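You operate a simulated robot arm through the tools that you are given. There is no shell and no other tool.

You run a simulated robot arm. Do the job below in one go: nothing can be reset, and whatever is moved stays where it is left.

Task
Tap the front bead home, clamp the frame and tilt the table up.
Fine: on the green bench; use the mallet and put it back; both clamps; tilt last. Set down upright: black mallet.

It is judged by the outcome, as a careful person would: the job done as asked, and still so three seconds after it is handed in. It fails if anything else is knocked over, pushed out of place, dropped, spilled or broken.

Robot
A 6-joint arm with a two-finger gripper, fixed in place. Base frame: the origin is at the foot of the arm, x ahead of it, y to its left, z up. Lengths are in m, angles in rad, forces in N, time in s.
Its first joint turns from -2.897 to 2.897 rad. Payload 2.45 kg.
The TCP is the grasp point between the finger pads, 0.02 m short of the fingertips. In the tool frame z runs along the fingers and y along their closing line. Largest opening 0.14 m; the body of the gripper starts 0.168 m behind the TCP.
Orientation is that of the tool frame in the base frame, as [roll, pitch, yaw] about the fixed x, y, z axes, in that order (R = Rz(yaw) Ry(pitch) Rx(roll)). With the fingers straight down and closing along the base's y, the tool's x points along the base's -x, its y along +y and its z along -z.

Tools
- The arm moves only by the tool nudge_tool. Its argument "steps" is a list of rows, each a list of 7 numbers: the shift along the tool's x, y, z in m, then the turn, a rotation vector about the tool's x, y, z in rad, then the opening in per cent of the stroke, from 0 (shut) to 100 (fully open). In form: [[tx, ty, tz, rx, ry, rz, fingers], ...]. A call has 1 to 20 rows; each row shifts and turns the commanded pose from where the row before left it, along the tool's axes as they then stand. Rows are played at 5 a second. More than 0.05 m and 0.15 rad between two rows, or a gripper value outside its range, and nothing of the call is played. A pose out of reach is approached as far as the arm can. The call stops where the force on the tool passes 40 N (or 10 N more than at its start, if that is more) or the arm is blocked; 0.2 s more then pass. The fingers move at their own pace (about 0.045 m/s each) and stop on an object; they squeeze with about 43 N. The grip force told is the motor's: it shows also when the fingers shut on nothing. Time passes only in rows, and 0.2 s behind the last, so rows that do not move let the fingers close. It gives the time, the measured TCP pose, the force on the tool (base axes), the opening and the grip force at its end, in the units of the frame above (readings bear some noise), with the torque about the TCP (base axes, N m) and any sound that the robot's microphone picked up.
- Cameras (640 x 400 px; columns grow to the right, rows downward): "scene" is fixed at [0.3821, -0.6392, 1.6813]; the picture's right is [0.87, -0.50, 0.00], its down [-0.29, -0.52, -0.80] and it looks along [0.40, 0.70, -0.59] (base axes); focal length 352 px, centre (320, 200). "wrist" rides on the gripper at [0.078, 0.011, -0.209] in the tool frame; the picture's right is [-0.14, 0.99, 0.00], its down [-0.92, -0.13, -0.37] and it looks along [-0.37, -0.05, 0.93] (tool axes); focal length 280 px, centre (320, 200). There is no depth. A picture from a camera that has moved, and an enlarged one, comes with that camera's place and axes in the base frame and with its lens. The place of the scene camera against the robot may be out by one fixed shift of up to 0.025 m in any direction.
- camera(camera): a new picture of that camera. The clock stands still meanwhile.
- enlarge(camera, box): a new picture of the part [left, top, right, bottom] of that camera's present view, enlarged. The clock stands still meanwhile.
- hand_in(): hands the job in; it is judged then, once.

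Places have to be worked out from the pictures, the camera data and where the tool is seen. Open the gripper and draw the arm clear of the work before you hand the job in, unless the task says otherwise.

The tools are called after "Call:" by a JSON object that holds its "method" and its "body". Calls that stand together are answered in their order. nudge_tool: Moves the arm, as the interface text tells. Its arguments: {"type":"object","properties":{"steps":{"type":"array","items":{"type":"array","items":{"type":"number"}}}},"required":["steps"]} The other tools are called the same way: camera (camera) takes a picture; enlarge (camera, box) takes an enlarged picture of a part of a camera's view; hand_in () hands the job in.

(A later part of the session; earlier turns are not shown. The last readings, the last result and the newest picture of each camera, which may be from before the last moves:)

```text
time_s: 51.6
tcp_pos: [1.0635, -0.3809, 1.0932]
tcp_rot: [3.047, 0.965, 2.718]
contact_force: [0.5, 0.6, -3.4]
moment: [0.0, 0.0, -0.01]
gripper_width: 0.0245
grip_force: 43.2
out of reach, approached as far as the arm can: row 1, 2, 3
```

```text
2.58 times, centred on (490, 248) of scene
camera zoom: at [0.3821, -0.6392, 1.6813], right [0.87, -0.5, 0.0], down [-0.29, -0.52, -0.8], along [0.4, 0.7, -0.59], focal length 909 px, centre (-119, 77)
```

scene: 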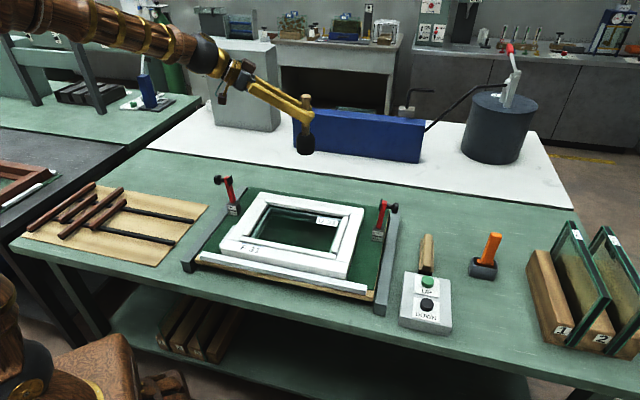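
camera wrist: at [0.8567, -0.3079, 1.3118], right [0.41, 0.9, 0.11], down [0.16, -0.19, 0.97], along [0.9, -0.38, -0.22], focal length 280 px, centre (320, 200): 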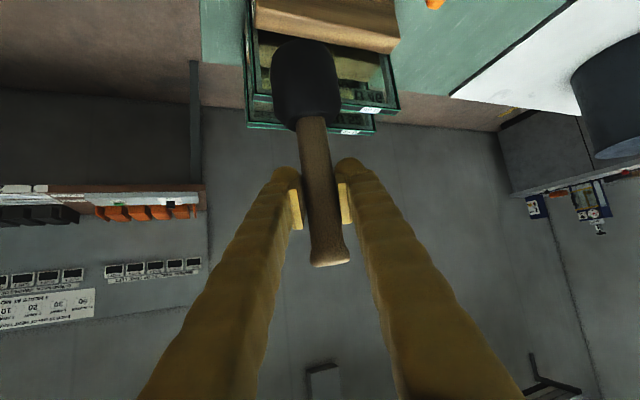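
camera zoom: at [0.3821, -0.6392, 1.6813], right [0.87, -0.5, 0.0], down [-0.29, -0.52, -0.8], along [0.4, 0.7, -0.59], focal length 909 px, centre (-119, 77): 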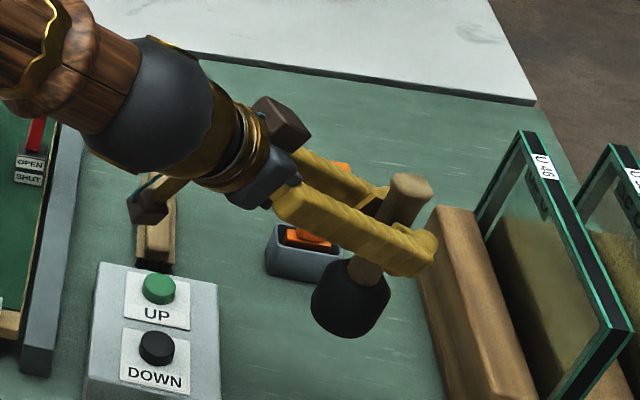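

It is still at the limit of reach here. I'll go straight up 8 cm and read the settled pose before changing orientation.

Call:
{"method": "nudge_tool", "body": {"steps": [[-0.0329, 0.0021, -0.0227, 0, 0, 0, 0], [-0.0329, 0.0021, -0.0227, 0, 0, 0, 0], [0, 0, 0, 0, 0, 0, 0]]}}

```text
time_s: 52.4
tcp_pos: [1.0647, -0.3803, 1.1736]
tcp_rot: [3.046, 0.969, 2.718]
contact_force: [0.6, 0.3, -4.1]
moment: [-0.01, 0.03, -0.03]
gripper_width: 0.0244
grip_force: 43.2
```

The pose settled. I'll square up roll and yaw and use pitch 0.86 as a compromise, then re-centre and lower to z 1.03, watching for reach limits.

Call:
{"method": "nudge_tool", "body": {"steps": [[0, 0, 0, 0.0188, 0.055, -0.0195, 0], [0, 0, 0, 0.0188, 0.055, -0.0195, 0], [0, 0, 0, 0, 0, 0, 0]]}}

```text
time_s: 53.2
tcp_pos: [1.0651, -0.3809, 1.1743]
tcp_rot: [3.14, 0.856, 2.789]
contact_force: [0.1, 0.4, -3.7]
moment: [0.0, -0.05, -0.01]
gripper_width: 0.0241
grip_force: 42.8
```

Orientation is good. I'll shift sideways 12 mm to line up and lower to z of about 1.03.

Call:
{"method": "nudge_tool", "body": {"steps": [[0.0272, -0.0125, 0.0236, 0, 0, 0, 0], [0.0272, 0, 0.0236, 0, 0, 0, 0], [0.0272, 0, 0.0236, 0, 0, 0, 0], [0.0272, 0, 0.0236, 0, 0, 0, 0], [0, 0, 0, 0, 0, 0, 0]]}}

Call:
{"method": "enlarge", "body": {"camera": "scene", "box": [380, 190, 560, 345]}}

```text
time_s: 54.4
tcp_pos: [1.0589, -0.3915, 1.0317]
tcp_rot: [3.139, 0.859, 2.79]
contact_force: [0.1, 0.3, -3.1]
moment: [-0.01, -0.04, 0.03]
gripper_width: 0.0242
grip_force: 43.2
```

```text
2.58 times, centred on (470, 268) of scene
camera zoom: at [0.3821, -0.6392, 1.6813], right [0.87, -0.5, 0.0], down [-0.29, -0.52, -0.8], along [0.4, 0.7, -0.59], focal length 909 px, centre (-67, 26)
```

zoom: 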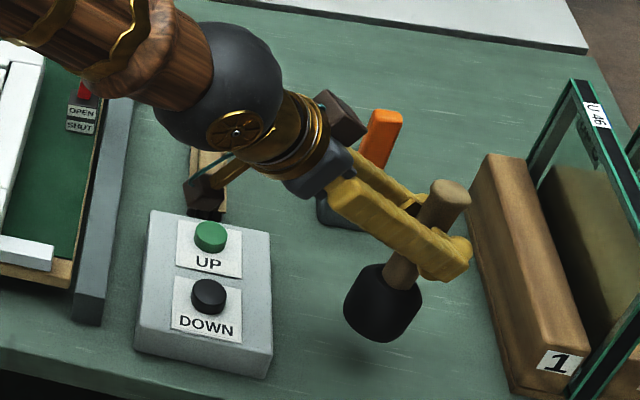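

Reach is fine here, with a remaining lean of about 0.09 rad. I'll lower to just above contact.

Call:
{"method": "nudge_tool", "body": {"steps": [[0.0136, 0, 0.0118, 0, 0, 0, 0], [0.0136, 0, 0.0118, 0, 0, 0, 0], [0.0076, 0, 0.0066, 0, 0, 0, 0], [0, 0, 0, 0, 0, 0, 0]]}}

Call:
{"method": "enlarge", "body": {"camera": "scene", "box": [420, 230, 560, 345]}}

```text
time_s: 55.4
tcp_pos: [1.0593, -0.3923, 0.9841]
tcp_rot: [3.14, 0.861, 2.788]
contact_force: [-1.1, -0.2, -3.7]
moment: [0.01, -0.03, 0.0]
gripper_width: 0.024
grip_force: 43.1
```

```text
3.48 times, centred on (490, 288) of scene
camera zoom: at [0.3821, -0.6392, 1.6813], right [0.87, -0.5, 0.0], down [-0.29, -0.52, -0.8], along [0.4, 0.7, -0.59], focal length 1225 px, centre (-271, -104)
```

zoom: 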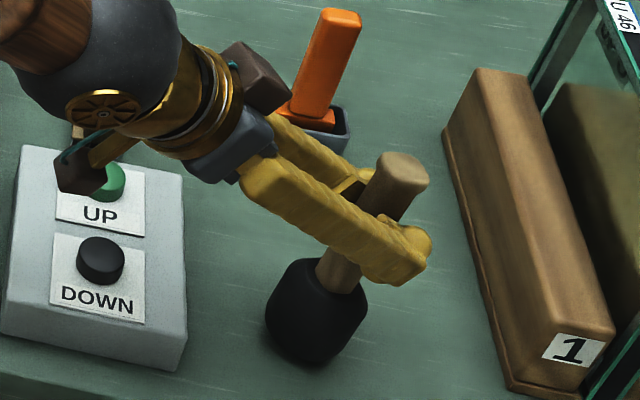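

No contact yet at 0.984. I'll lower in 1 mm rows to just under the original height, letting the base settle against the bench.

Call:
{"method": "nudge_tool", "body": {"steps": [[0.0008, 0, 0.0007, 0, 0, 0, 0], [0.0008, 0, 0.0007, 0, 0, 0, 0], [0.0008, 0, 0.0007, 0, 0, 0, 0], [0.0008, 0, 0.0007, 0, 0, 0, 0], [0, 0, 0, 0, 0, 0, 0]]}}

```text
time_s: 56.6
tcp_pos: [1.0612, -0.3917, 0.9806]
tcp_rot: [3.139, 0.857, 2.791]
contact_force: [0.1, 0.3, -3.6]
moment: [-0.01, -0.04, 0.0]
gripper_width: 0.0243
grip_force: 43.1
```

There's still no contact at 0.9806, so the handle must have slid slightly in the grip. I'll continue slowly.

Call:
{"method": "nudge_tool", "body": {"steps": [[0.0008, 0, 0.0007, 0, 0, 0, 0], [0.0008, 0, 0.0007, 0, 0, 0, 0], [0.0008, 0, 0.0007, 0, 0, 0, 0], [0, 0, 0, 0, 0, 0, 0]]}}

```text
time_s: 57.6
tcp_pos: [1.0602, -0.393, 0.9783]
tcp_rot: [-3.14, 0.86, 2.79]
contact_force: [-2.4, 0.5, 14.8]
moment: [0.06, 0.0, 0.04]
gripper_width: 0.0243
grip_force: 43.1
```

The base touches the bench with about 18 N at z 0.978. The small remaining lean will settle flat on release, so I'm opening the fingers.

Call:
{"method": "nudge_tool", "body": {"steps": [[0, 0, 0, 0, 0, 0, 30], [0, 0, 0, 0, 0, 0, 50], [0, 0, 0, 0, 0, 0, 60], [0, 0, 0, 0, 0, 0, 60], [0, 0, 0, 0, 0, 0, 60], [0, 0, 0, 0, 0, 0, 60]]}}

Call:
{"method": "enlarge", "body": {"camera": "scene", "box": [420, 230, 560, 345]}}

Call:
{"method": "camera", "body": {"camera": "wrist"}}

```text
time_s: 59.0
tcp_pos: [1.0594, -0.3915, 0.9773]
tcp_rot: [3.14, 0.859, 2.791]
contact_force: [-0.1, -0.1, -0.2]
moment: [0.01, -0.01, -0.01]
gripper_width: 0.0839
grip_force: 0.1
```

```text
3.48 times, centred on (490, 288) of scene
camera zoom: at [0.3821, -0.6392, 1.6813], right [0.87, -0.5, 0.0], down [-0.29, -0.52, -0.8], along [0.4, 0.7, -0.59], focal length 1225 px, centre (-271, -104)
```

zoom: 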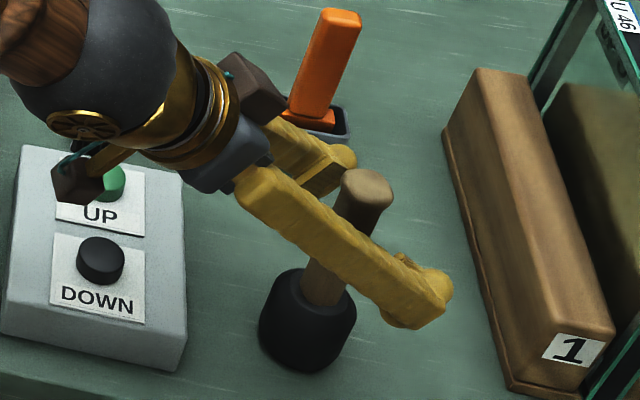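

```text
taken
camera wrist: at [0.8655, -0.3097, 1.0532], right [0.42, 0.9, 0.1], down [0.26, -0.23, 0.94], along [0.87, -0.37, -0.33], focal length 280 px, centre (320, 200)
```

wrist: 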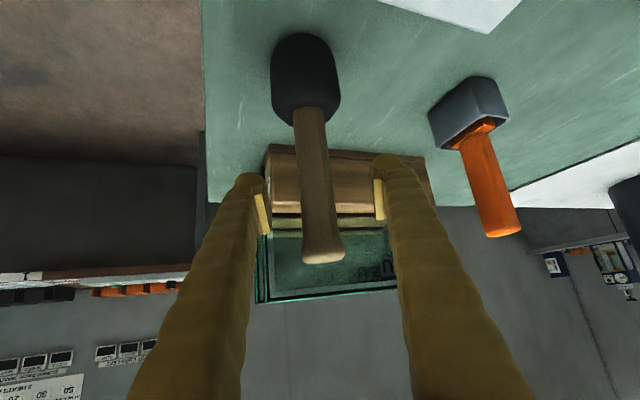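

The mallet stands upright, free of the fingers and within about 1.4 cm of where it was. I'll back away along the tool axis and check.

Call:
{"method": "nudge_tool", "body": {"steps": [[0, 0, -0.03, 0, 0, 0, 60], [0, 0, -0.04, 0, 0, 0, 60], [0, 0, -0.04, 0, 0, 0, 60], [0, 0, -0.04, 0, 0, 0, 60], [-0.03, 0, -0.03, 0, 0, 0, 60], [-0.03, 0, -0.03, 0, 0, 0, 60]]}}

Call:
{"method": "camera", "body": {"camera": "scene"}}

Call:
{"method": "camera", "body": {"camera": "wrist"}}

```text
time_s: 60.4
tcp_pos: [0.9445, -0.3518, 1.1583]
tcp_rot: [3.138, 0.855, 2.791]
contact_force: [-0.5, -0.4, 0.3]
moment: [-0.02, -0.06, 0.01]
gripper_width: 0.0839
grip_force: 0.0
```

```text
taken
```

scene: 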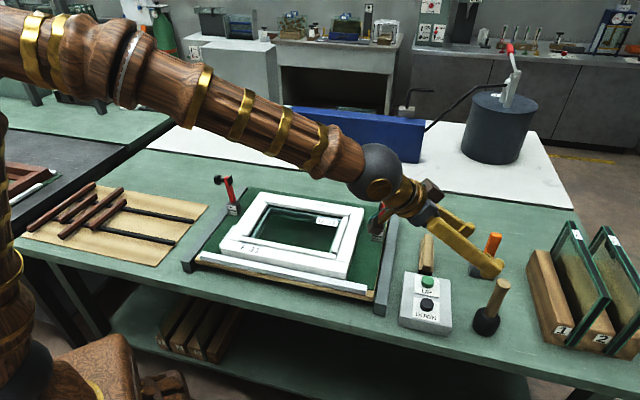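

```text
taken
camera wrist: at [0.7506, -0.2691, 1.2354], right [0.42, 0.9, 0.1], down [0.26, -0.23, 0.94], along [0.87, -0.37, -0.33], focal length 280 px, centre (320, 200)
```

wrist: 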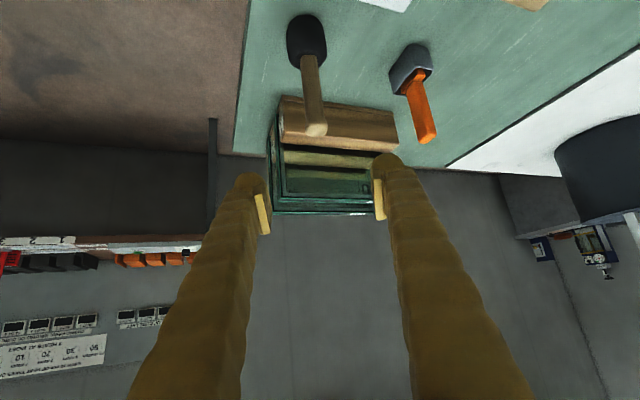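

The mallet is back upright and nothing else has moved. Next come the clamps, so I'll move to a view above the right clamp with the fingers closed to measure its lever and knob.

Call:
{"method": "nudge_tool", "body": {"steps": [[-0.0227, 0, -0.0197, 0, 0, 0, 0], [-0.0227, 0, -0.0197, 0, 0, 0, 0], [0, 0, 0, 0, 0.125, 0, 0], [0, 0, 0, 0, 0.125, 0, 0], [0, 0, 0, 0, 0.125, 0, 0], [0, 0, 0, 0, 0.125, 0, 0], [0.0241, 0.035, -0.0089, 0, 0, 0, 0], [0.0241, 0.035, -0.0089, 0, 0, 0, 0], [0.0241, 0.035, -0.0089, 0, 0, 0, 0], [0.0241, 0.035, -0.0089, 0, 0, 0, 0], [0.0241, 0.035, -0.0089, 0, 0, 0, 0], [0.0241, 0.035, -0.0089, 0, 0, 0, 0], [0.0241, 0.035, -0.0089, 0, 0, 0, 0], [0, 0, 0, 0, 0, 0, 0]]}}

Call:
{"method": "camera", "body": {"camera": "wrist"}}

Call:
{"method": "camera", "body": {"camera": "scene"}}

```text
time_s: 63.4
tcp_pos: [0.8639, -0.0585, 1.2172]
tcp_rot: [3.138, 0.357, 2.791]
contact_force: [-0.3, 0.3, -0.4]
moment: [0.01, -0.03, 0.0]
gripper_width: 0.0
grip_force: 29.0
```

```text
taken
camera wrist: at [0.7294, 0.0017, 1.3846], right [0.46, 0.89, 0.05], down [0.64, -0.37, 0.67], along [0.61, -0.28, -0.74], focal length 280 px, centre (320, 200)
```

wrist: 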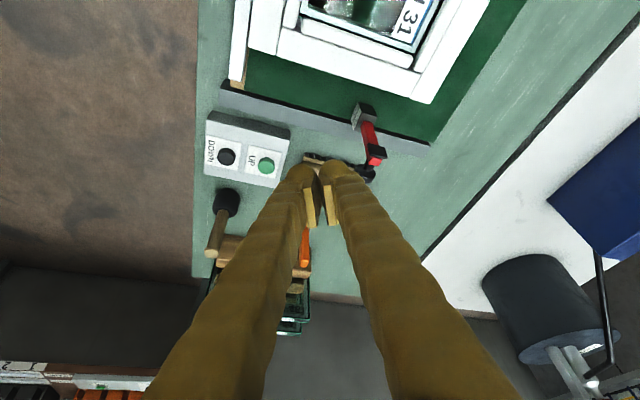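

```text
taken
```

scene: 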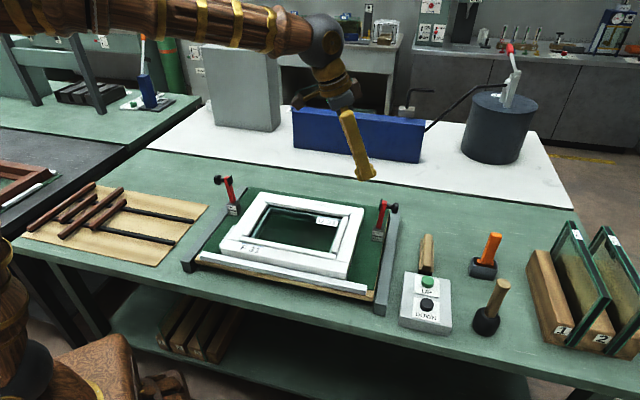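

Call:
{"method": "enlarge", "body": {"camera": "wrist", "box": [300, 70, 460, 190]}}

Call:
{"method": "enlarge", "body": {"camera": "scene", "box": [350, 185, 430, 250]}}

```text
3.33 times, centred on (380, 130) of wrist
camera zoom: at [0.7294, 0.0017, 1.3846], right [0.46, 0.89, 0.05], down [0.64, -0.37, 0.67], along [0.61, -0.28, -0.74], focal length 935 px, centre (120, 433)
```

zoom: 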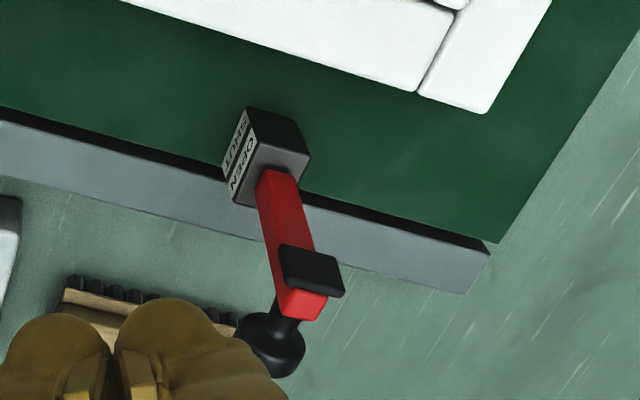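

```text
6.15 times, centred on (390, 218) of scene
camera zoom: at [0.3821, -0.6392, 1.6813], right [0.87, -0.5, 0.0], down [-0.29, -0.52, -0.8], along [0.4, 0.7, -0.59], focal length 2168 px, centre (-111, 92)
```

zoom: 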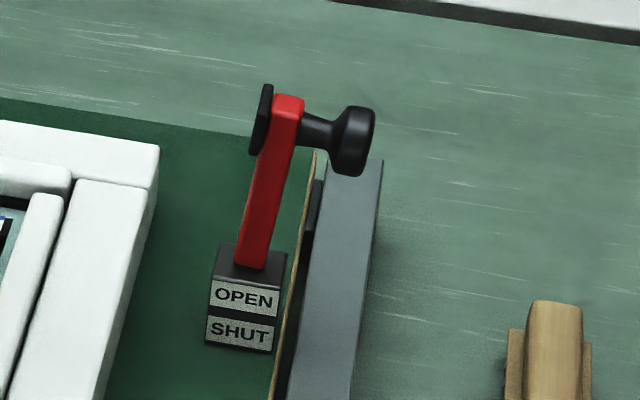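

From three wrist views the right clamp's knob end is near (1.020, -0.041, 1.017) and its lever pivot near (0.976, -0.013, 0.95). I'll swing the tool to azimuth -45° with pitch 0.6 and go to a point outside the knob, still up high.

Call:
{"method": "nudge_tool", "body": {"steps": [[0, 0, 0, 0.0508, 0, 0.1362, 0], [0, 0, 0, 0.0508, 0, 0.1362, 0], [0, 0, 0, 0.0508, 0, 0.1362, 0], [0, 0, 0, 0, -0.1215, 0, 0], [0, 0, 0, 0, -0.1215, 0, 0], [-0.0277, 0.0245, 0.019, 0, 0, 0, 0], [-0.0277, 0.0245, 0.019, 0, 0, 0, 0], [-0.0277, 0.0245, 0.019, 0, 0, 0, 0], [-0.0277, 0.0245, 0.019, 0, 0, 0, 0], [-0.0277, 0.0245, 0.019, 0, 0, 0, 0], [0, 0, 0, 0, 0, 0, 0]]}}

Call:
{"method": "camera", "body": {"camera": "wrist"}}

Call:
{"method": "enlarge", "body": {"camera": "scene", "box": [340, 140, 460, 260]}}

```text
time_s: 65.8
tcp_pos: [1.0667, -0.091, 1.218]
tcp_rot: [3.139, 0.601, 2.355]
contact_force: [0.5, -0.1, -0.5]
moment: [-0.04, 0.0, -0.02]
gripper_width: 0.0
grip_force: 29.2
```

```text
taken
camera wrist: at [0.9452, 0.0456, 1.3462], right [0.78, 0.62, 0.08], down [0.3, -0.48, 0.82], along [0.55, -0.62, -0.56], focal length 280 px, centre (320, 200)
```

wrist: 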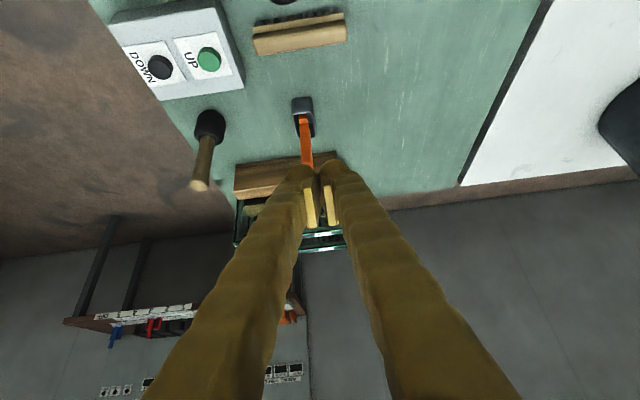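

```text
3.33 times, centred on (400, 200) of scene
camera zoom: at [0.3821, -0.6392, 1.6813], right [0.87, -0.5, 0.0], down [-0.29, -0.52, -0.8], along [0.4, 0.7, -0.59], focal length 1174 px, centre (53, 200)
```

zoom: 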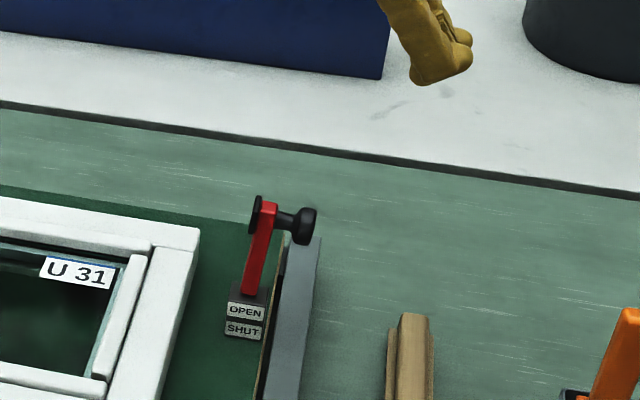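

TCP is at e1 ≈ 0.819, outside the knob at about 0.757 and on the same e2 line. I'll descend beside it to z of about 1.04 and check.

Call:
{"method": "nudge_tool", "body": {"steps": [[0.0251, 0, 0.0367, 0, 0, 0, 0], [0.0251, 0, 0.0367, 0, 0, 0, 0], [0.0251, 0, 0.0367, 0, 0, 0, 0], [0.0251, 0, 0.0367, 0, 0, 0, 0], [0, 0, 0, 0, 0, 0, 0]]}}

Call:
{"method": "enlarge", "body": {"camera": "scene", "box": [340, 140, 460, 260]}}

Call:
{"method": "camera", "body": {"camera": "wrist"}}

```text
time_s: 67.0
tcp_pos: [1.0698, -0.0944, 1.041]
tcp_rot: [3.14, 0.601, 2.355]
contact_force: [0.7, 0.5, -0.4]
moment: [-0.02, -0.01, 0.0]
gripper_width: 0.0001
grip_force: 29.2
```

```text
3.33 times, centred on (400, 200) of scene
camera zoom: at [0.3821, -0.6392, 1.6813], right [0.87, -0.5, 0.0], down [-0.29, -0.52, -0.8], along [0.4, 0.7, -0.59], focal length 1174 px, centre (53, 200)
```

zoom: 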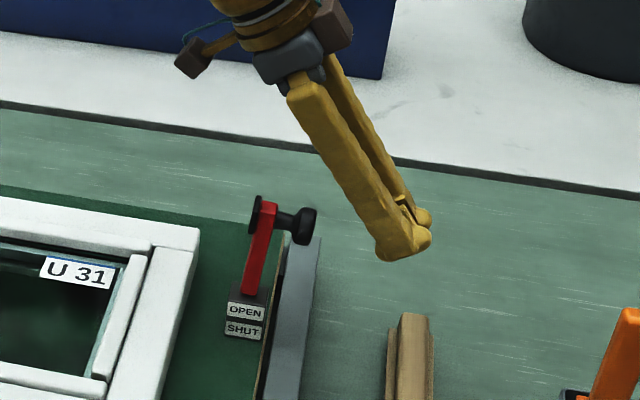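

```text
taken
camera wrist: at [0.9463, 0.0442, 1.1681], right [0.78, 0.62, 0.08], down [0.3, -0.48, 0.82], along [0.55, -0.62, -0.56], focal length 280 px, centre (320, 200)
```

wrist: 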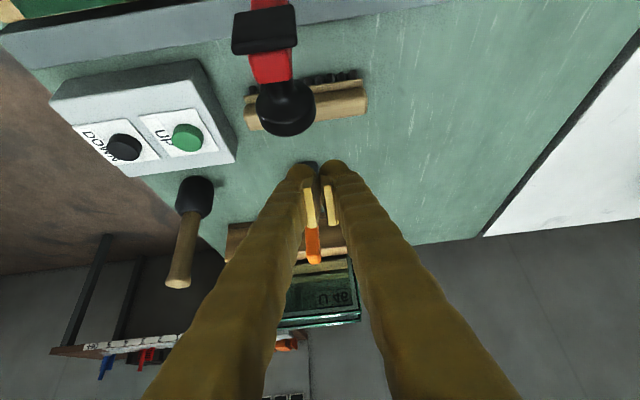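

The wrist view shows the knob clearly, refined to (1.006, -0.042, 1.033). I'll shift 7 mm sideways to centre on it and pull it inward along -e1, watching the force.

Call:
{"method": "nudge_tool", "body": {"steps": [[0.0206, -0.007, -0.0141, 0, 0, 0, 0], [0.0165, 0, -0.0113, 0, 0, 0, 0], [0.0165, 0, -0.0113, 0, 0, 0, 0], [0.0165, 0, -0.0113, 0, 0, 0, 0], [0, 0, 0, 0, 0, 0, 0]]}}

Call:
{"method": "enlarge", "body": {"camera": "scene", "box": [340, 140, 460, 260]}}

Call:
{"method": "camera", "body": {"camera": "wrist"}}

```text
time_s: 67.8
tcp_pos: [1.0185, -0.0511, 1.0492]
tcp_rot: [3.134, 0.608, 2.351]
contact_force: [4.7, -0.7, 6.0]
moment: [0.08, 0.14, -0.03]
gripper_width: 0.0
grip_force: 29.2
stopped in row 4: the force on the tool passed its limit at 51 N (the readings are from after the stop); the commanded pose is now the measured one
```

```text
3.33 times, centred on (400, 200) of scene
camera zoom: at [0.3821, -0.6392, 1.6813], right [0.87, -0.5, 0.0], down [-0.29, -0.52, -0.8], along [0.4, 0.7, -0.59], focal length 1174 px, centre (53, 200)
```

zoom: 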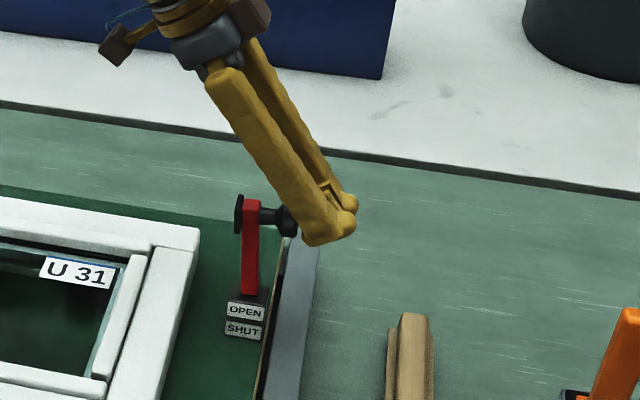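

```text
taken
camera wrist: at [0.8957, 0.0858, 1.1746], right [0.78, 0.62, 0.09], down [0.29, -0.48, 0.83], along [0.55, -0.62, -0.56], focal length 280 px, centre (320, 200)
```

wrist: 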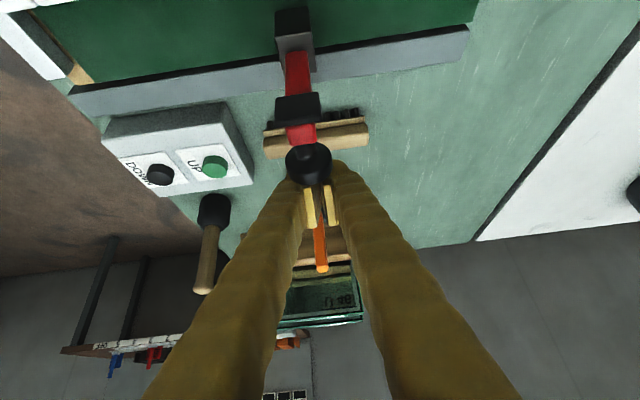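

The lever is swinging inward; it resists fast motion, with 51 N at 0.1 m/s. I'll continue the same push at a quarter of the speed.

Call:
{"method": "nudge_tool", "body": {"steps": [[0.0041, 0, -0.0028, 0, 0, 0, 0], [0.0041, 0, -0.0028, 0, 0, 0, 0], [0.0041, 0, -0.0028, 0, 0, 0, 0], [0.0041, 0, -0.0028, 0, 0, 0, 0], [0.0041, 0, -0.0028, 0, 0, 0, 0], [0.0041, 0, -0.0028, 0, 0, 0, 0], [0.0041, 0, -0.0028, 0, 0, 0, 0], [0.0041, 0, -0.0028, 0, 0, 0, 0]]}}

Call:
{"method": "enlarge", "body": {"camera": "scene", "box": [340, 140, 460, 260]}}

```text
time_s: 69.6
tcp_pos: [0.9906, -0.0241, 1.0473]
tcp_rot: [3.135, 0.606, 2.35]
contact_force: [1.1, 0.0, -0.7]
moment: [-0.01, 0.02, 0.01]
gripper_width: 0.0
grip_force: 29.3
```

```text
3.33 times, centred on (400, 200) of scene
camera zoom: at [0.3821, -0.6392, 1.6813], right [0.87, -0.5, 0.0], down [-0.29, -0.52, -0.8], along [0.4, 0.7, -0.59], focal length 1174 px, centre (53, 200)
```

zoom: 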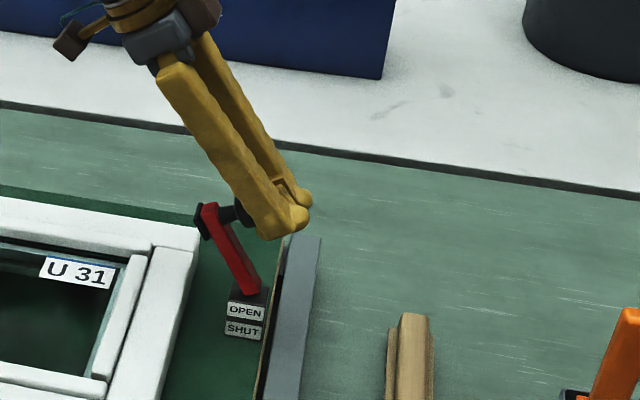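

The lever is about 35° over and the force is low. I'll continue inward, then begin curving downward.

Call:
{"method": "nudge_tool", "body": {"steps": [[0.0049, 0, -0.0034, 0, 0, 0, 0], [0.0049, 0, -0.0034, 0, 0, 0, 0], [0.0049, 0, -0.0034, 0, 0, 0, 0], [0.0049, 0, -0.0034, 0, 0, 0, 0], [0.0049, 0, -0.0034, 0, 0, 0, 0], [0.0049, 0, -0.0034, 0, 0, 0, 0]]}}

Call:
{"method": "enlarge", "body": {"camera": "scene", "box": [320, 140, 440, 260]}}

Call:
{"method": "camera", "body": {"camera": "wrist"}}

```text
time_s: 71.0
tcp_pos: [0.9652, 0.0019, 1.0466]
tcp_rot: [3.135, 0.606, 2.35]
contact_force: [-0.1, 0.5, 0.5]
moment: [-0.03, 0.02, 0.0]
gripper_width: 0.0
grip_force: 29.1
```

```text
3.33 times, centred on (380, 200) of scene
camera zoom: at [0.3821, -0.6392, 1.6813], right [0.87, -0.5, 0.0], down [-0.29, -0.52, -0.8], along [0.4, 0.7, -0.59], focal length 1174 px, centre (120, 200)
```

zoom: 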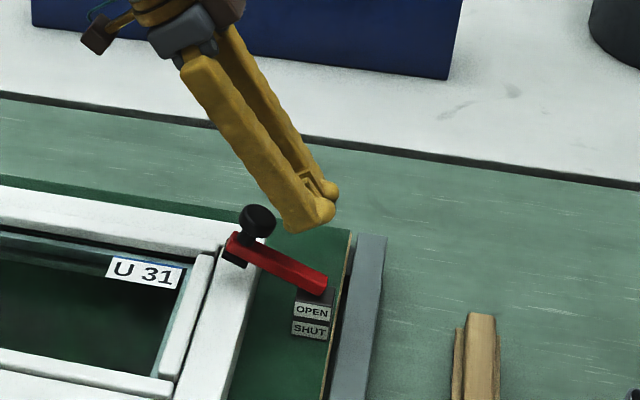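

```text
taken
camera wrist: at [0.8424, 0.1394, 1.1738], right [0.78, 0.62, 0.08], down [0.29, -0.48, 0.83], along [0.55, -0.62, -0.56], focal length 280 px, centre (320, 200)
```

wrist: 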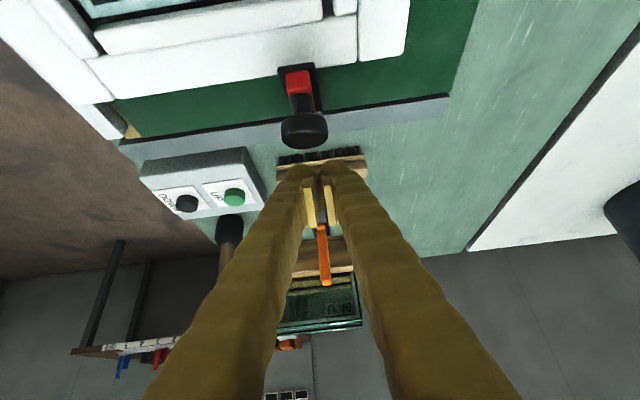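

The lever tipped over centre and now lies on the frame rail with its pad down and knob up. To be sure it is fully shut, I'll move above the knob at about (0.932, 0.029) and press down gently.

Call:
{"method": "nudge_tool", "body": {"steps": [[-0.0254, 0, -0.0371, 0, 0, 0, 0], [0.0355, -0.003, -0.0243, 0, 0, 0, 0], [0, 0, 0, 0, 0, 0, 0]]}}

Call:
{"method": "camera", "body": {"camera": "wrist"}}

Call:
{"method": "enlarge", "body": {"camera": "scene", "box": [320, 140, 440, 260]}}

```text
time_s: 71.8
tcp_pos: [0.9319, 0.0272, 1.0909]
tcp_rot: [3.136, 0.607, 2.352]
contact_force: [-0.3, 0.4, -0.1]
moment: [0.0, 0.0, 0.01]
gripper_width: 0.0
grip_force: 29.9
```

```text
taken
camera wrist: at [0.809, 0.1655, 1.2176], right [0.78, 0.62, 0.08], down [0.29, -0.48, 0.83], along [0.55, -0.62, -0.56], focal length 280 px, centre (320, 200)
```

wrist: 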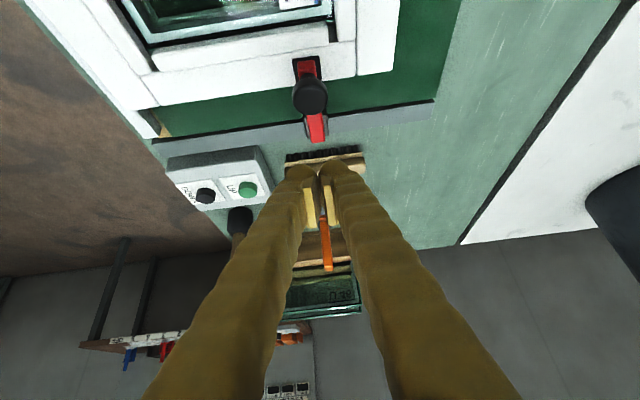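

```text
3.33 times, centred on (380, 200) of scene
camera zoom: at [0.3821, -0.6392, 1.6813], right [0.87, -0.5, 0.0], down [-0.29, -0.52, -0.8], along [0.4, 0.7, -0.59], focal length 1174 px, centre (120, 200)
```

zoom: 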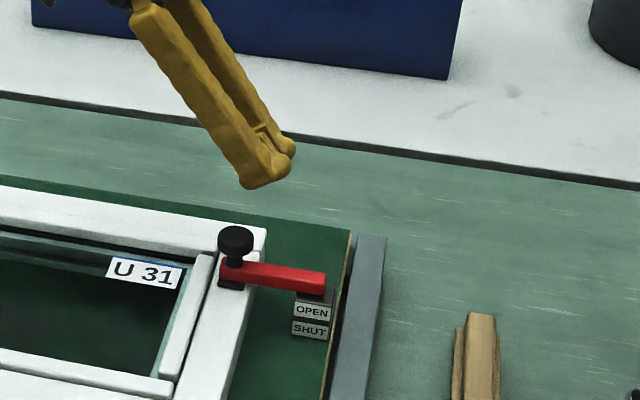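

The lever kept settling and is now flat, with the pad on the rail and the knob upright. I'll confirm with a light press on the knob near (0.917, 0.044).

Call:
{"method": "nudge_tool", "body": {"steps": [[0.0165, 0, -0.0113, 0, 0, 0, 0], [0.0143, 0, 0.0205, 0, 0, 0, 0], [0.0143, 0, 0.0205, 0, 0, 0, 0], [0.0023, 0, 0.0033, 0, 0, 0, 0], [0.0023, 0, 0.0033, 0, 0, 0, 0], [0.0023, 0, 0.0033, 0, 0, 0, 0], [0.0023, 0, 0.0033, 0, 0, 0, 0], [0.0023, 0, 0.0033, 0, 0, 0, 0], [0.0023, 0, 0.0033, 0, 0, 0, 0], [0.0023, 0, 0.0033, 0, 0, 0, 0]]}}

Call:
{"method": "enlarge", "body": {"camera": "scene", "box": [320, 140, 440, 260]}}

```text
time_s: 73.9
tcp_pos: [0.9185, 0.0444, 1.0235]
tcp_rot: [3.131, 0.61, 2.347]
contact_force: [-4.3, 0.1, 8.1]
moment: [-0.08, 0.17, -0.02]
gripper_width: 0.0
grip_force: 29.4
stopped in row 10: the force on the tool passed its limit at 48 N (the readings are from after the stop); the commanded pose is now the measured one
```

```text
3.33 times, centred on (380, 200) of scene
camera zoom: at [0.3821, -0.6392, 1.6813], right [0.87, -0.5, 0.0], down [-0.29, -0.52, -0.8], along [0.4, 0.7, -0.59], focal length 1174 px, centre (120, 200)
```

zoom: 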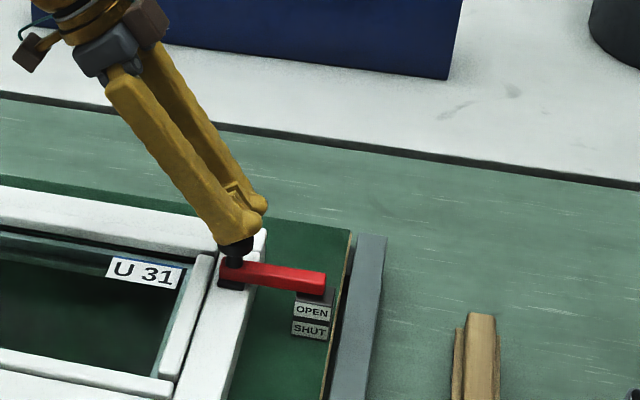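

The right clamp is shut and firm under a 48 N press. I'll lift off, turn the tool vertical, and travel to the left clamp at z of about 1.2.

Call:
{"method": "nudge_tool", "body": {"steps": [[-0.0258, 0, -0.0369, 0, 0, 0, 0], [-0.0258, 0, -0.0369, 0, 0, 0, 0], [-0.0258, 0, -0.0369, 0, 0, 0, 0], [-0.0258, 0, -0.0369, 0, 0, 0, 0], [0, 0, 0, 0, 0.122, 0, 0], [0, 0, 0, 0, 0.122, 0, 0], [0, 0, 0, 0, 0.122, 0, 0], [0, 0, 0, 0, 0.122, 0, 0], [0, 0, 0, 0.01, 0.122, 0, 0], [0, 0, 0, 0, 0, 0, 0]]}}

Call:
{"method": "nudge_tool", "body": {"steps": [[0.048, 0, 0, 0, 0, 0, 0], [0.048, 0, 0, 0, 0, 0, 0], [0.048, 0, 0, 0, 0, 0, 0], [0.048, 0, 0, 0, 0, 0, 0], [0.048, 0, 0, 0, 0, 0, 0], [0.048, 0, 0, 0, 0, 0, 0], [0.048, 0, 0, 0, 0, 0, 0], [0, 0, 0, 0, 0, 0, 0]]}}

Call:
{"method": "camera", "body": {"camera": "wrist"}}

Call:
{"method": "camera", "body": {"camera": "scene"}}

```text
time_s: 76.1
tcp_pos: [0.9179, 0.0436, 1.2014]
tcp_rot: [-3.14, -0.003, 2.355]
contact_force: [-0.2, 0.0, 0.1]
moment: [0.01, 0.04, -0.02]
gripper_width: 0.0
grip_force: 29.0
```

```text
time_s: 77.9
tcp_pos: [0.6797, 0.2809, 1.2012]
tcp_rot: [3.141, 0.001, 2.353]
contact_force: [0.3, -0.3, -0.2]
moment: [0.02, 0.0, 0.0]
gripper_width: 0.0
grip_force: 29.4
```

```text
taken
camera wrist: at [0.6326, 0.3445, 1.41], right [0.8, 0.6, 0.0], down [0.56, -0.74, 0.37], along [0.22, -0.3, -0.93], focal length 280 px, centre (320, 200)
```

wrist: 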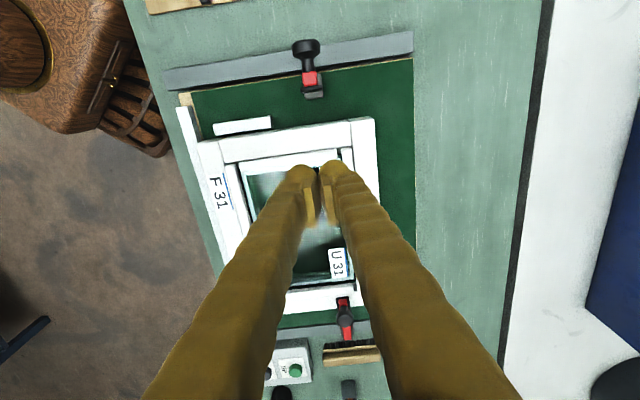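

```text
taken
```

scene: 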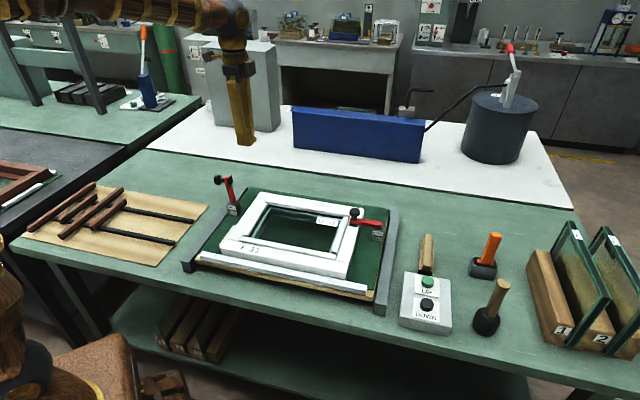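

The left clamp's knob triangulates to (0.594, 0.370), mirroring the right one. I'll move past it to the outside and descend beside it with the vertical tool.

Call:
{"method": "nudge_tool", "body": {"steps": [[0.048, 0, 0, 0, 0, 0, 0], [0.048, 0, 0, 0, 0, 0, 0], [0.048, 0, 0, 0, 0, 0, 0], [0.048, 0.002, 0, 0, 0, 0, 0], [0, 0, 0.041, 0, 0, 0, 0], [0, 0, 0.041, 0, 0, 0, 0], [0, 0, 0.041, 0, 0, 0, 0], [0, 0, 0.041, 0, 0, 0, 0], [0, 0, 0, 0, 0, 0, 0]]}}

Call:
{"method": "camera", "body": {"camera": "wrist"}}

Call:
{"method": "enlarge", "body": {"camera": "scene", "box": [180, 130, 300, 230]}}

```text
time_s: 79.9
tcp_pos: [0.548, 0.4186, 1.0376]
tcp_rot: [-3.14, -0.001, 2.355]
contact_force: [0.5, 0.2, -0.3]
moment: [0.0, -0.01, 0.01]
gripper_width: 0.0
grip_force: 29.7
```

```text
taken
camera wrist: at [0.4987, 0.482, 1.2453], right [0.8, 0.6, 0.0], down [0.56, -0.74, 0.37], along [0.22, -0.3, -0.93], focal length 280 px, centre (320, 200)
```

wrist: 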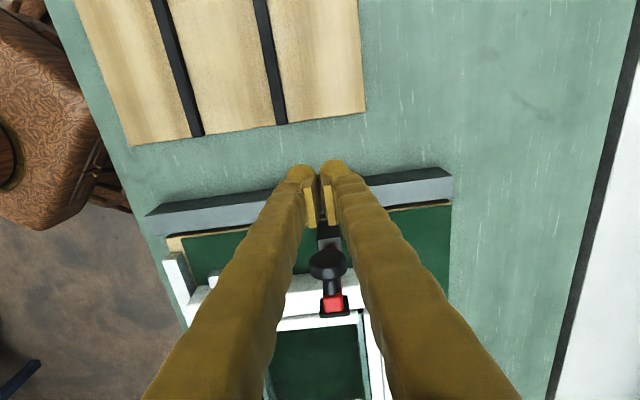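

```text
4.00 times, centred on (240, 180) of scene
camera zoom: at [0.3821, -0.6392, 1.6813], right [0.87, -0.5, 0.0], down [-0.29, -0.52, -0.8], along [0.4, 0.7, -0.59], focal length 1409 px, centre (640, 280)
```

zoom: 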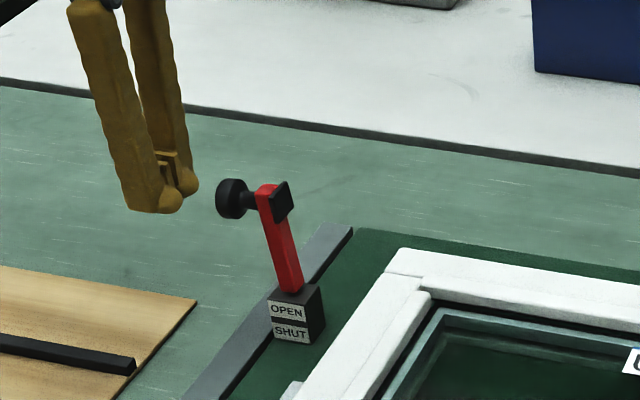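

The knob is directly in line with the closed fingers. I'll push it inward along +e1 slowly.

Call:
{"method": "nudge_tool", "body": {"steps": [[-0.01, 0, 0, 0, 0, 0, 0], [-0.01, 0, 0, 0, 0, 0, 0], [-0.006, 0, 0, 0, 0, 0, 0], [-0.006, 0, 0, 0, 0, 0, 0], [-0.006, 0, 0, 0, 0, 0, 0], [-0.006, 0, 0, 0, 0, 0, 0], [-0.006, 0, 0, 0, 0, 0, 0], [-0.006, 0, 0, 0, 0, 0, 0], [-0.006, 0, 0, 0, 0, 0, 0], [-0.006, 0, 0, 0, 0, 0, 0], [-0.006, 0, 0, 0, 0, 0, 0], [-0.006, 0, 0, 0, 0, 0, 0]]}}

Call:
{"method": "enlarge", "body": {"camera": "scene", "box": [180, 130, 300, 230]}}

```text
time_s: 82.5
tcp_pos: [0.6032, 0.3612, 1.0376]
tcp_rot: [-3.141, 0.001, 2.355]
contact_force: [0.7, 0.7, -0.9]
moment: [0.01, 0.0, -0.01]
gripper_width: 0.0
grip_force: 29.5
```

```text
4.00 times, centred on (240, 180) of scene
camera zoom: at [0.3821, -0.6392, 1.6813], right [0.87, -0.5, 0.0], down [-0.29, -0.52, -0.8], along [0.4, 0.7, -0.59], focal length 1409 px, centre (640, 280)
```

zoom: 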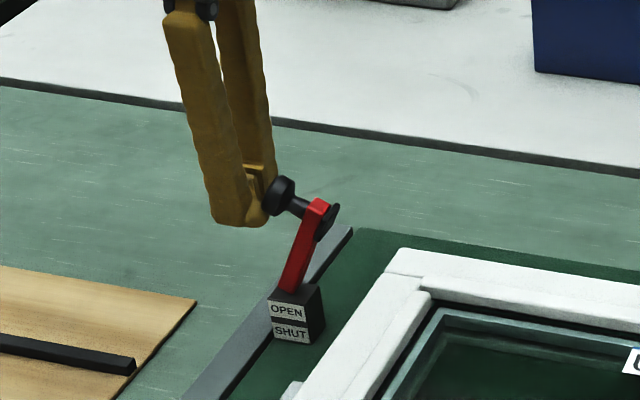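

The lever is past vertical by about 25°. I'll continue at the same speed and then wait for it to settle.

Call:
{"method": "nudge_tool", "body": {"steps": [[-0.006, 0, 0, 0, 0, 0, 0], [-0.006, 0, 0, 0, 0, 0, 0], [-0.006, 0, 0, 0, 0, 0, 0], [-0.006, 0, 0, 0, 0, 0, 0], [-0.006, 0, 0, 0, 0, 0, 0], [0, 0, 0, 0, 0, 0, 0], [0, 0, 0, 0, 0, 0, 0], [0, 0, 0, 0, 0, 0, 0]]}}

Call:
{"method": "enlarge", "body": {"camera": "scene", "box": [180, 130, 300, 230]}}

Call:
{"method": "camera", "body": {"camera": "wrist"}}

```text
time_s: 84.3
tcp_pos: [0.6231, 0.3406, 1.039]
tcp_rot: [-3.14, -0.002, 2.354]
contact_force: [0.4, 1.0, 1.3]
moment: [0.0, -0.02, 0.01]
gripper_width: 0.0
grip_force: 29.3
```

```text
4.00 times, centred on (240, 180) of scene
camera zoom: at [0.3821, -0.6392, 1.6813], right [0.87, -0.5, 0.0], down [-0.29, -0.52, -0.8], along [0.4, 0.7, -0.59], focal length 1409 px, centre (640, 280)
```

zoom: 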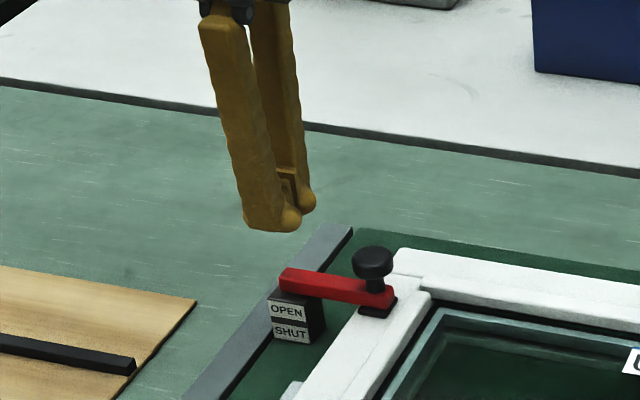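

```text
taken
camera wrist: at [0.5759, 0.4043, 1.2467], right [0.8, 0.6, 0.0], down [0.56, -0.74, 0.37], along [0.22, -0.3, -0.93], focal length 280 px, centre (320, 200)
```

wrist: 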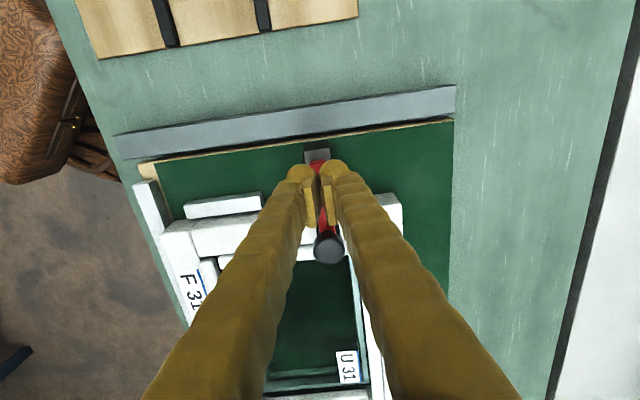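

The left lever has dropped onto the frame. I'll rise, move over its knob at about (0.675, 0.285), and press to confirm it is firm.

Call:
{"method": "nudge_tool", "body": {"steps": [[0, 0, -0.04, 0, 0, 0, 0], [-0.038, 0, 0, 0, 0, 0, 0], [-0.038, -0.001, 0, 0, 0, 0, 0], [0, 0, 0.03, 0, 0, 0, 0], [0, 0, 0.018, 0, 0, 0, 0], [0, 0, 0.004, 0, 0, 0, 0], [0, 0, 0.004, 0, 0, 0, 0], [0, 0, 0.004, 0, 0, 0, 0], [0, 0, 0.004, 0, 0, 0, 0], [0, 0, 0.004, 0, 0, 0, 0]]}}

Call:
{"method": "enlarge", "body": {"camera": "scene", "box": [180, 130, 300, 230]}}

```text
time_s: 86.3
tcp_pos: [0.6775, 0.2869, 1.0187]
tcp_rot: [3.14, 0.002, 2.354]
contact_force: [-6.2, -0.1, 9.0]
moment: [-0.05, 0.13, 0.01]
gripper_width: 0.0062
grip_force: 29.8
stopped in row 10: the force on the tool passed its limit at 50 N (the readings are from after the stop); the commanded pose is now the measured one
```

```text
4.00 times, centred on (240, 180) of scene
camera zoom: at [0.3821, -0.6392, 1.6813], right [0.87, -0.5, 0.0], down [-0.29, -0.52, -0.8], along [0.4, 0.7, -0.59], focal length 1409 px, centre (640, 280)
```

zoom: 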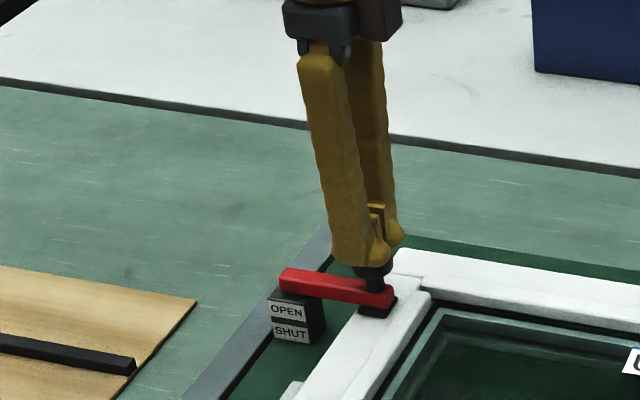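

Both clamps are shut and firm. I'll lift and move over toward the button box with a vertical tool to locate the UP button precisely.

Call:
{"method": "nudge_tool", "body": {"steps": [[0, 0, -0.0475, 0, 0, 0, 0], [0, 0, -0.0475, 0, 0, 0, 0], [0, 0, -0.0475, 0, 0, 0, 0], [0, 0, -0.0475, 0, 0, 0, 0], [0, 0, 0, 0, 0, -0.14, 0], [0, 0, 0, 0, 0, -0.14, 0], [0, 0, 0, 0, 0, -0.14, 0], [0, 0, 0, 0, 0, -0.14, 0], [0, 0, 0, 0, 0, 0, 0]]}}

Call:
{"method": "camera", "body": {"camera": "scene"}}

Call:
{"method": "enlarge", "body": {"camera": "scene", "box": [190, 170, 410, 310]}}

Call:
{"method": "camera", "body": {"camera": "wrist"}}

```text
time_s: 88.3
tcp_pos: [0.6772, 0.2875, 1.2092]
tcp_rot: [-3.141, 0.002, 2.915]
contact_force: [0.3, 0.2, -0.5]
moment: [-0.01, 0.01, 0.01]
gripper_width: 0.0
grip_force: 29.6
```

```text
taken
```

scene: 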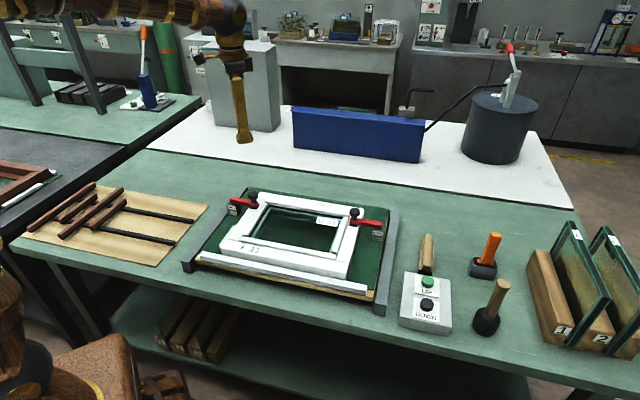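

```text
2.86 times, centred on (300, 240) of scene
camera zoom: at [0.3821, -0.6392, 1.6813], right [0.87, -0.5, 0.0], down [-0.29, -0.52, -0.8], along [0.4, 0.7, -0.59], focal length 1006 px, centre (377, 86)
```

zoom: 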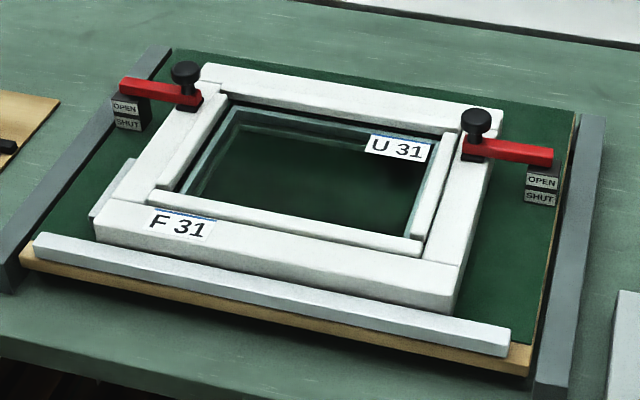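

```text
taken
camera wrist: at [0.6024, 0.3151, 1.4161], right [0.36, 0.93, 0.0], down [0.87, -0.33, 0.37], along [0.35, -0.13, -0.93], focal length 280 px, centre (320, 200)
```

wrist: 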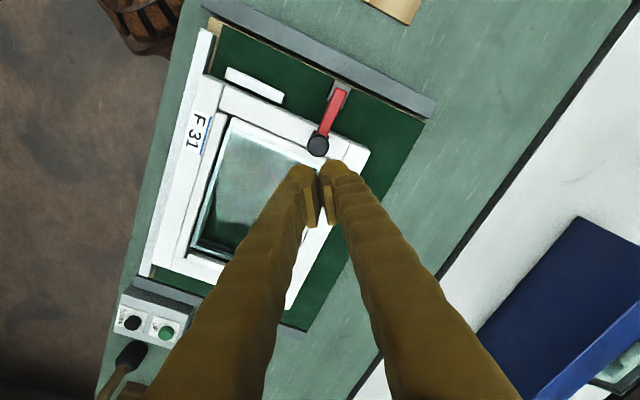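

Both clamps show shut. I'll repeat the very first crop for a like-for-like look at the front bead.

Call:
{"method": "enlarge", "body": {"camera": "scene", "box": [180, 160, 420, 310]}}

Call:
{"method": "enlarge", "body": {"camera": "wrist", "box": [170, 60, 300, 160]}}

```text
2.67 times, centred on (300, 235) of scene
camera zoom: at [0.3821, -0.6392, 1.6813], right [0.87, -0.5, 0.0], down [-0.29, -0.52, -0.8], along [0.4, 0.7, -0.59], focal length 939 px, centre (373, 107)
```

zoom: 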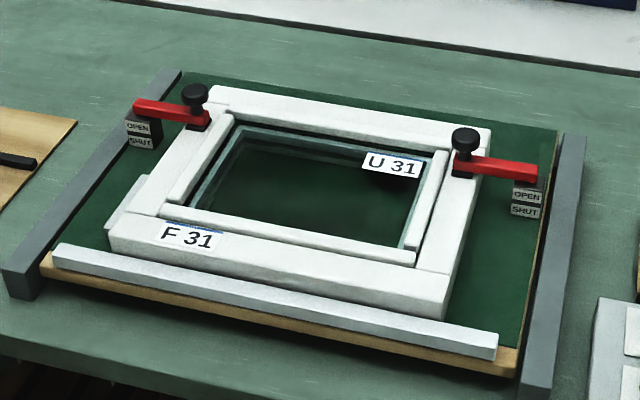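

```text
4.00 times, centred on (235, 110) of wrist
camera zoom: at [0.6024, 0.3151, 1.4161], right [0.36, 0.93, 0.0], down [0.87, -0.33, 0.37], along [0.35, -0.13, -0.93], focal length 1122 px, centre (660, 560)
```

zoom: 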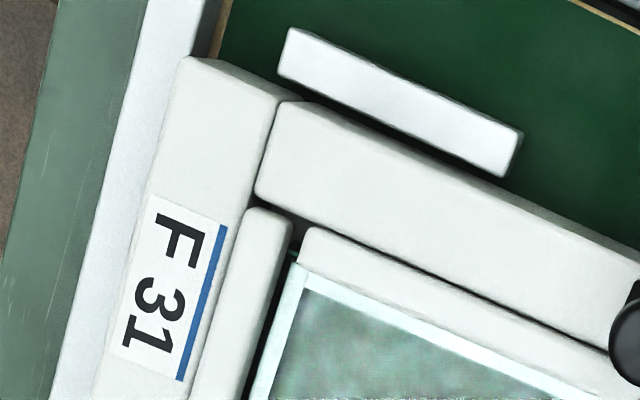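

The front bead now sits about 4 mm lower than in the first picture, matching its neighbours. I'll move on to the button box.

Call:
{"method": "nudge_tool", "body": {"steps": [[-0.0274, -0.0362, 0, 0, 0, 0, 0], [-0.0274, -0.0362, 0, 0, 0, 0, 0], [-0.0274, -0.0362, 0, 0, 0, 0, 0], [-0.0274, -0.0362, 0, 0, 0, 0, 0], [-0.0274, -0.0362, 0, 0, 0, 0, 0], [-0.0274, -0.0362, 0, 0, 0, 0, 0], [-0.0274, -0.0362, 0, 0, 0, 0, 0], [-0.0274, -0.0362, 0, 0, 0, 0, 0], [-0.0274, -0.0362, 0, 0, 0, 0, 0], [-0.0274, -0.0362, 0, 0, 0, 0, 0], [-0.0274, -0.0362, 0, 0, 0, 0, 0], [-0.0274, -0.0362, 0, 0, 0, 0, 0], [0, 0, 0, 0, -0.12, 0, 0], [0, 0, 0, 0, -0.12, 0, 0], [0, 0, 0, 0, 0, 0, 0]]}}

Call:
{"method": "camera", "body": {"camera": "wrist"}}

Call:
{"method": "enlarge", "body": {"camera": "wrist", "box": [220, 60, 420, 190]}}

```text
time_s: 91.5
tcp_pos: [0.9012, -0.2108, 1.2077]
tcp_rot: [3.141, 0.242, 2.913]
contact_force: [-0.9, -0.2, -0.5]
moment: [0.0, -0.02, 0.0]
gripper_width: 0.0
grip_force: 29.2
```

```text
taken
camera wrist: at [0.7793, -0.1706, 1.3907], right [0.35, 0.93, 0.03], down [0.76, -0.31, 0.58], along [0.55, -0.18, -0.81], focal length 280 px, centre (320, 200)
```

wrist: 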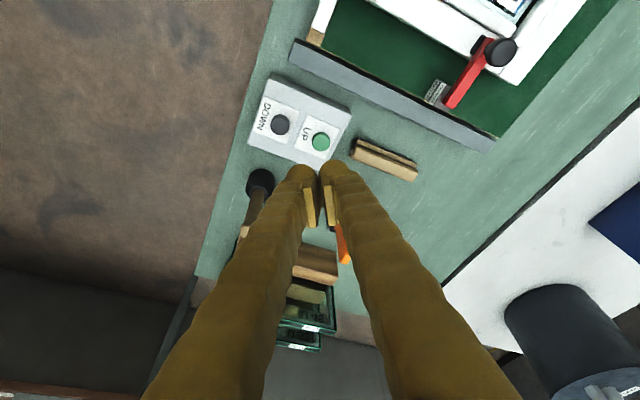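

```text
3.08 times, centred on (320, 125) of wrist
camera zoom: at [0.7793, -0.1706, 1.3907], right [0.35, 0.93, 0.03], down [0.76, -0.31, 0.58], along [0.55, -0.18, -0.81], focal length 863 px, centre (320, 431)
```

zoom: 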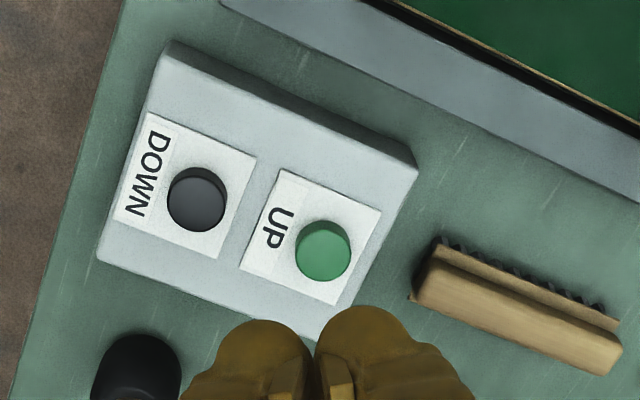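

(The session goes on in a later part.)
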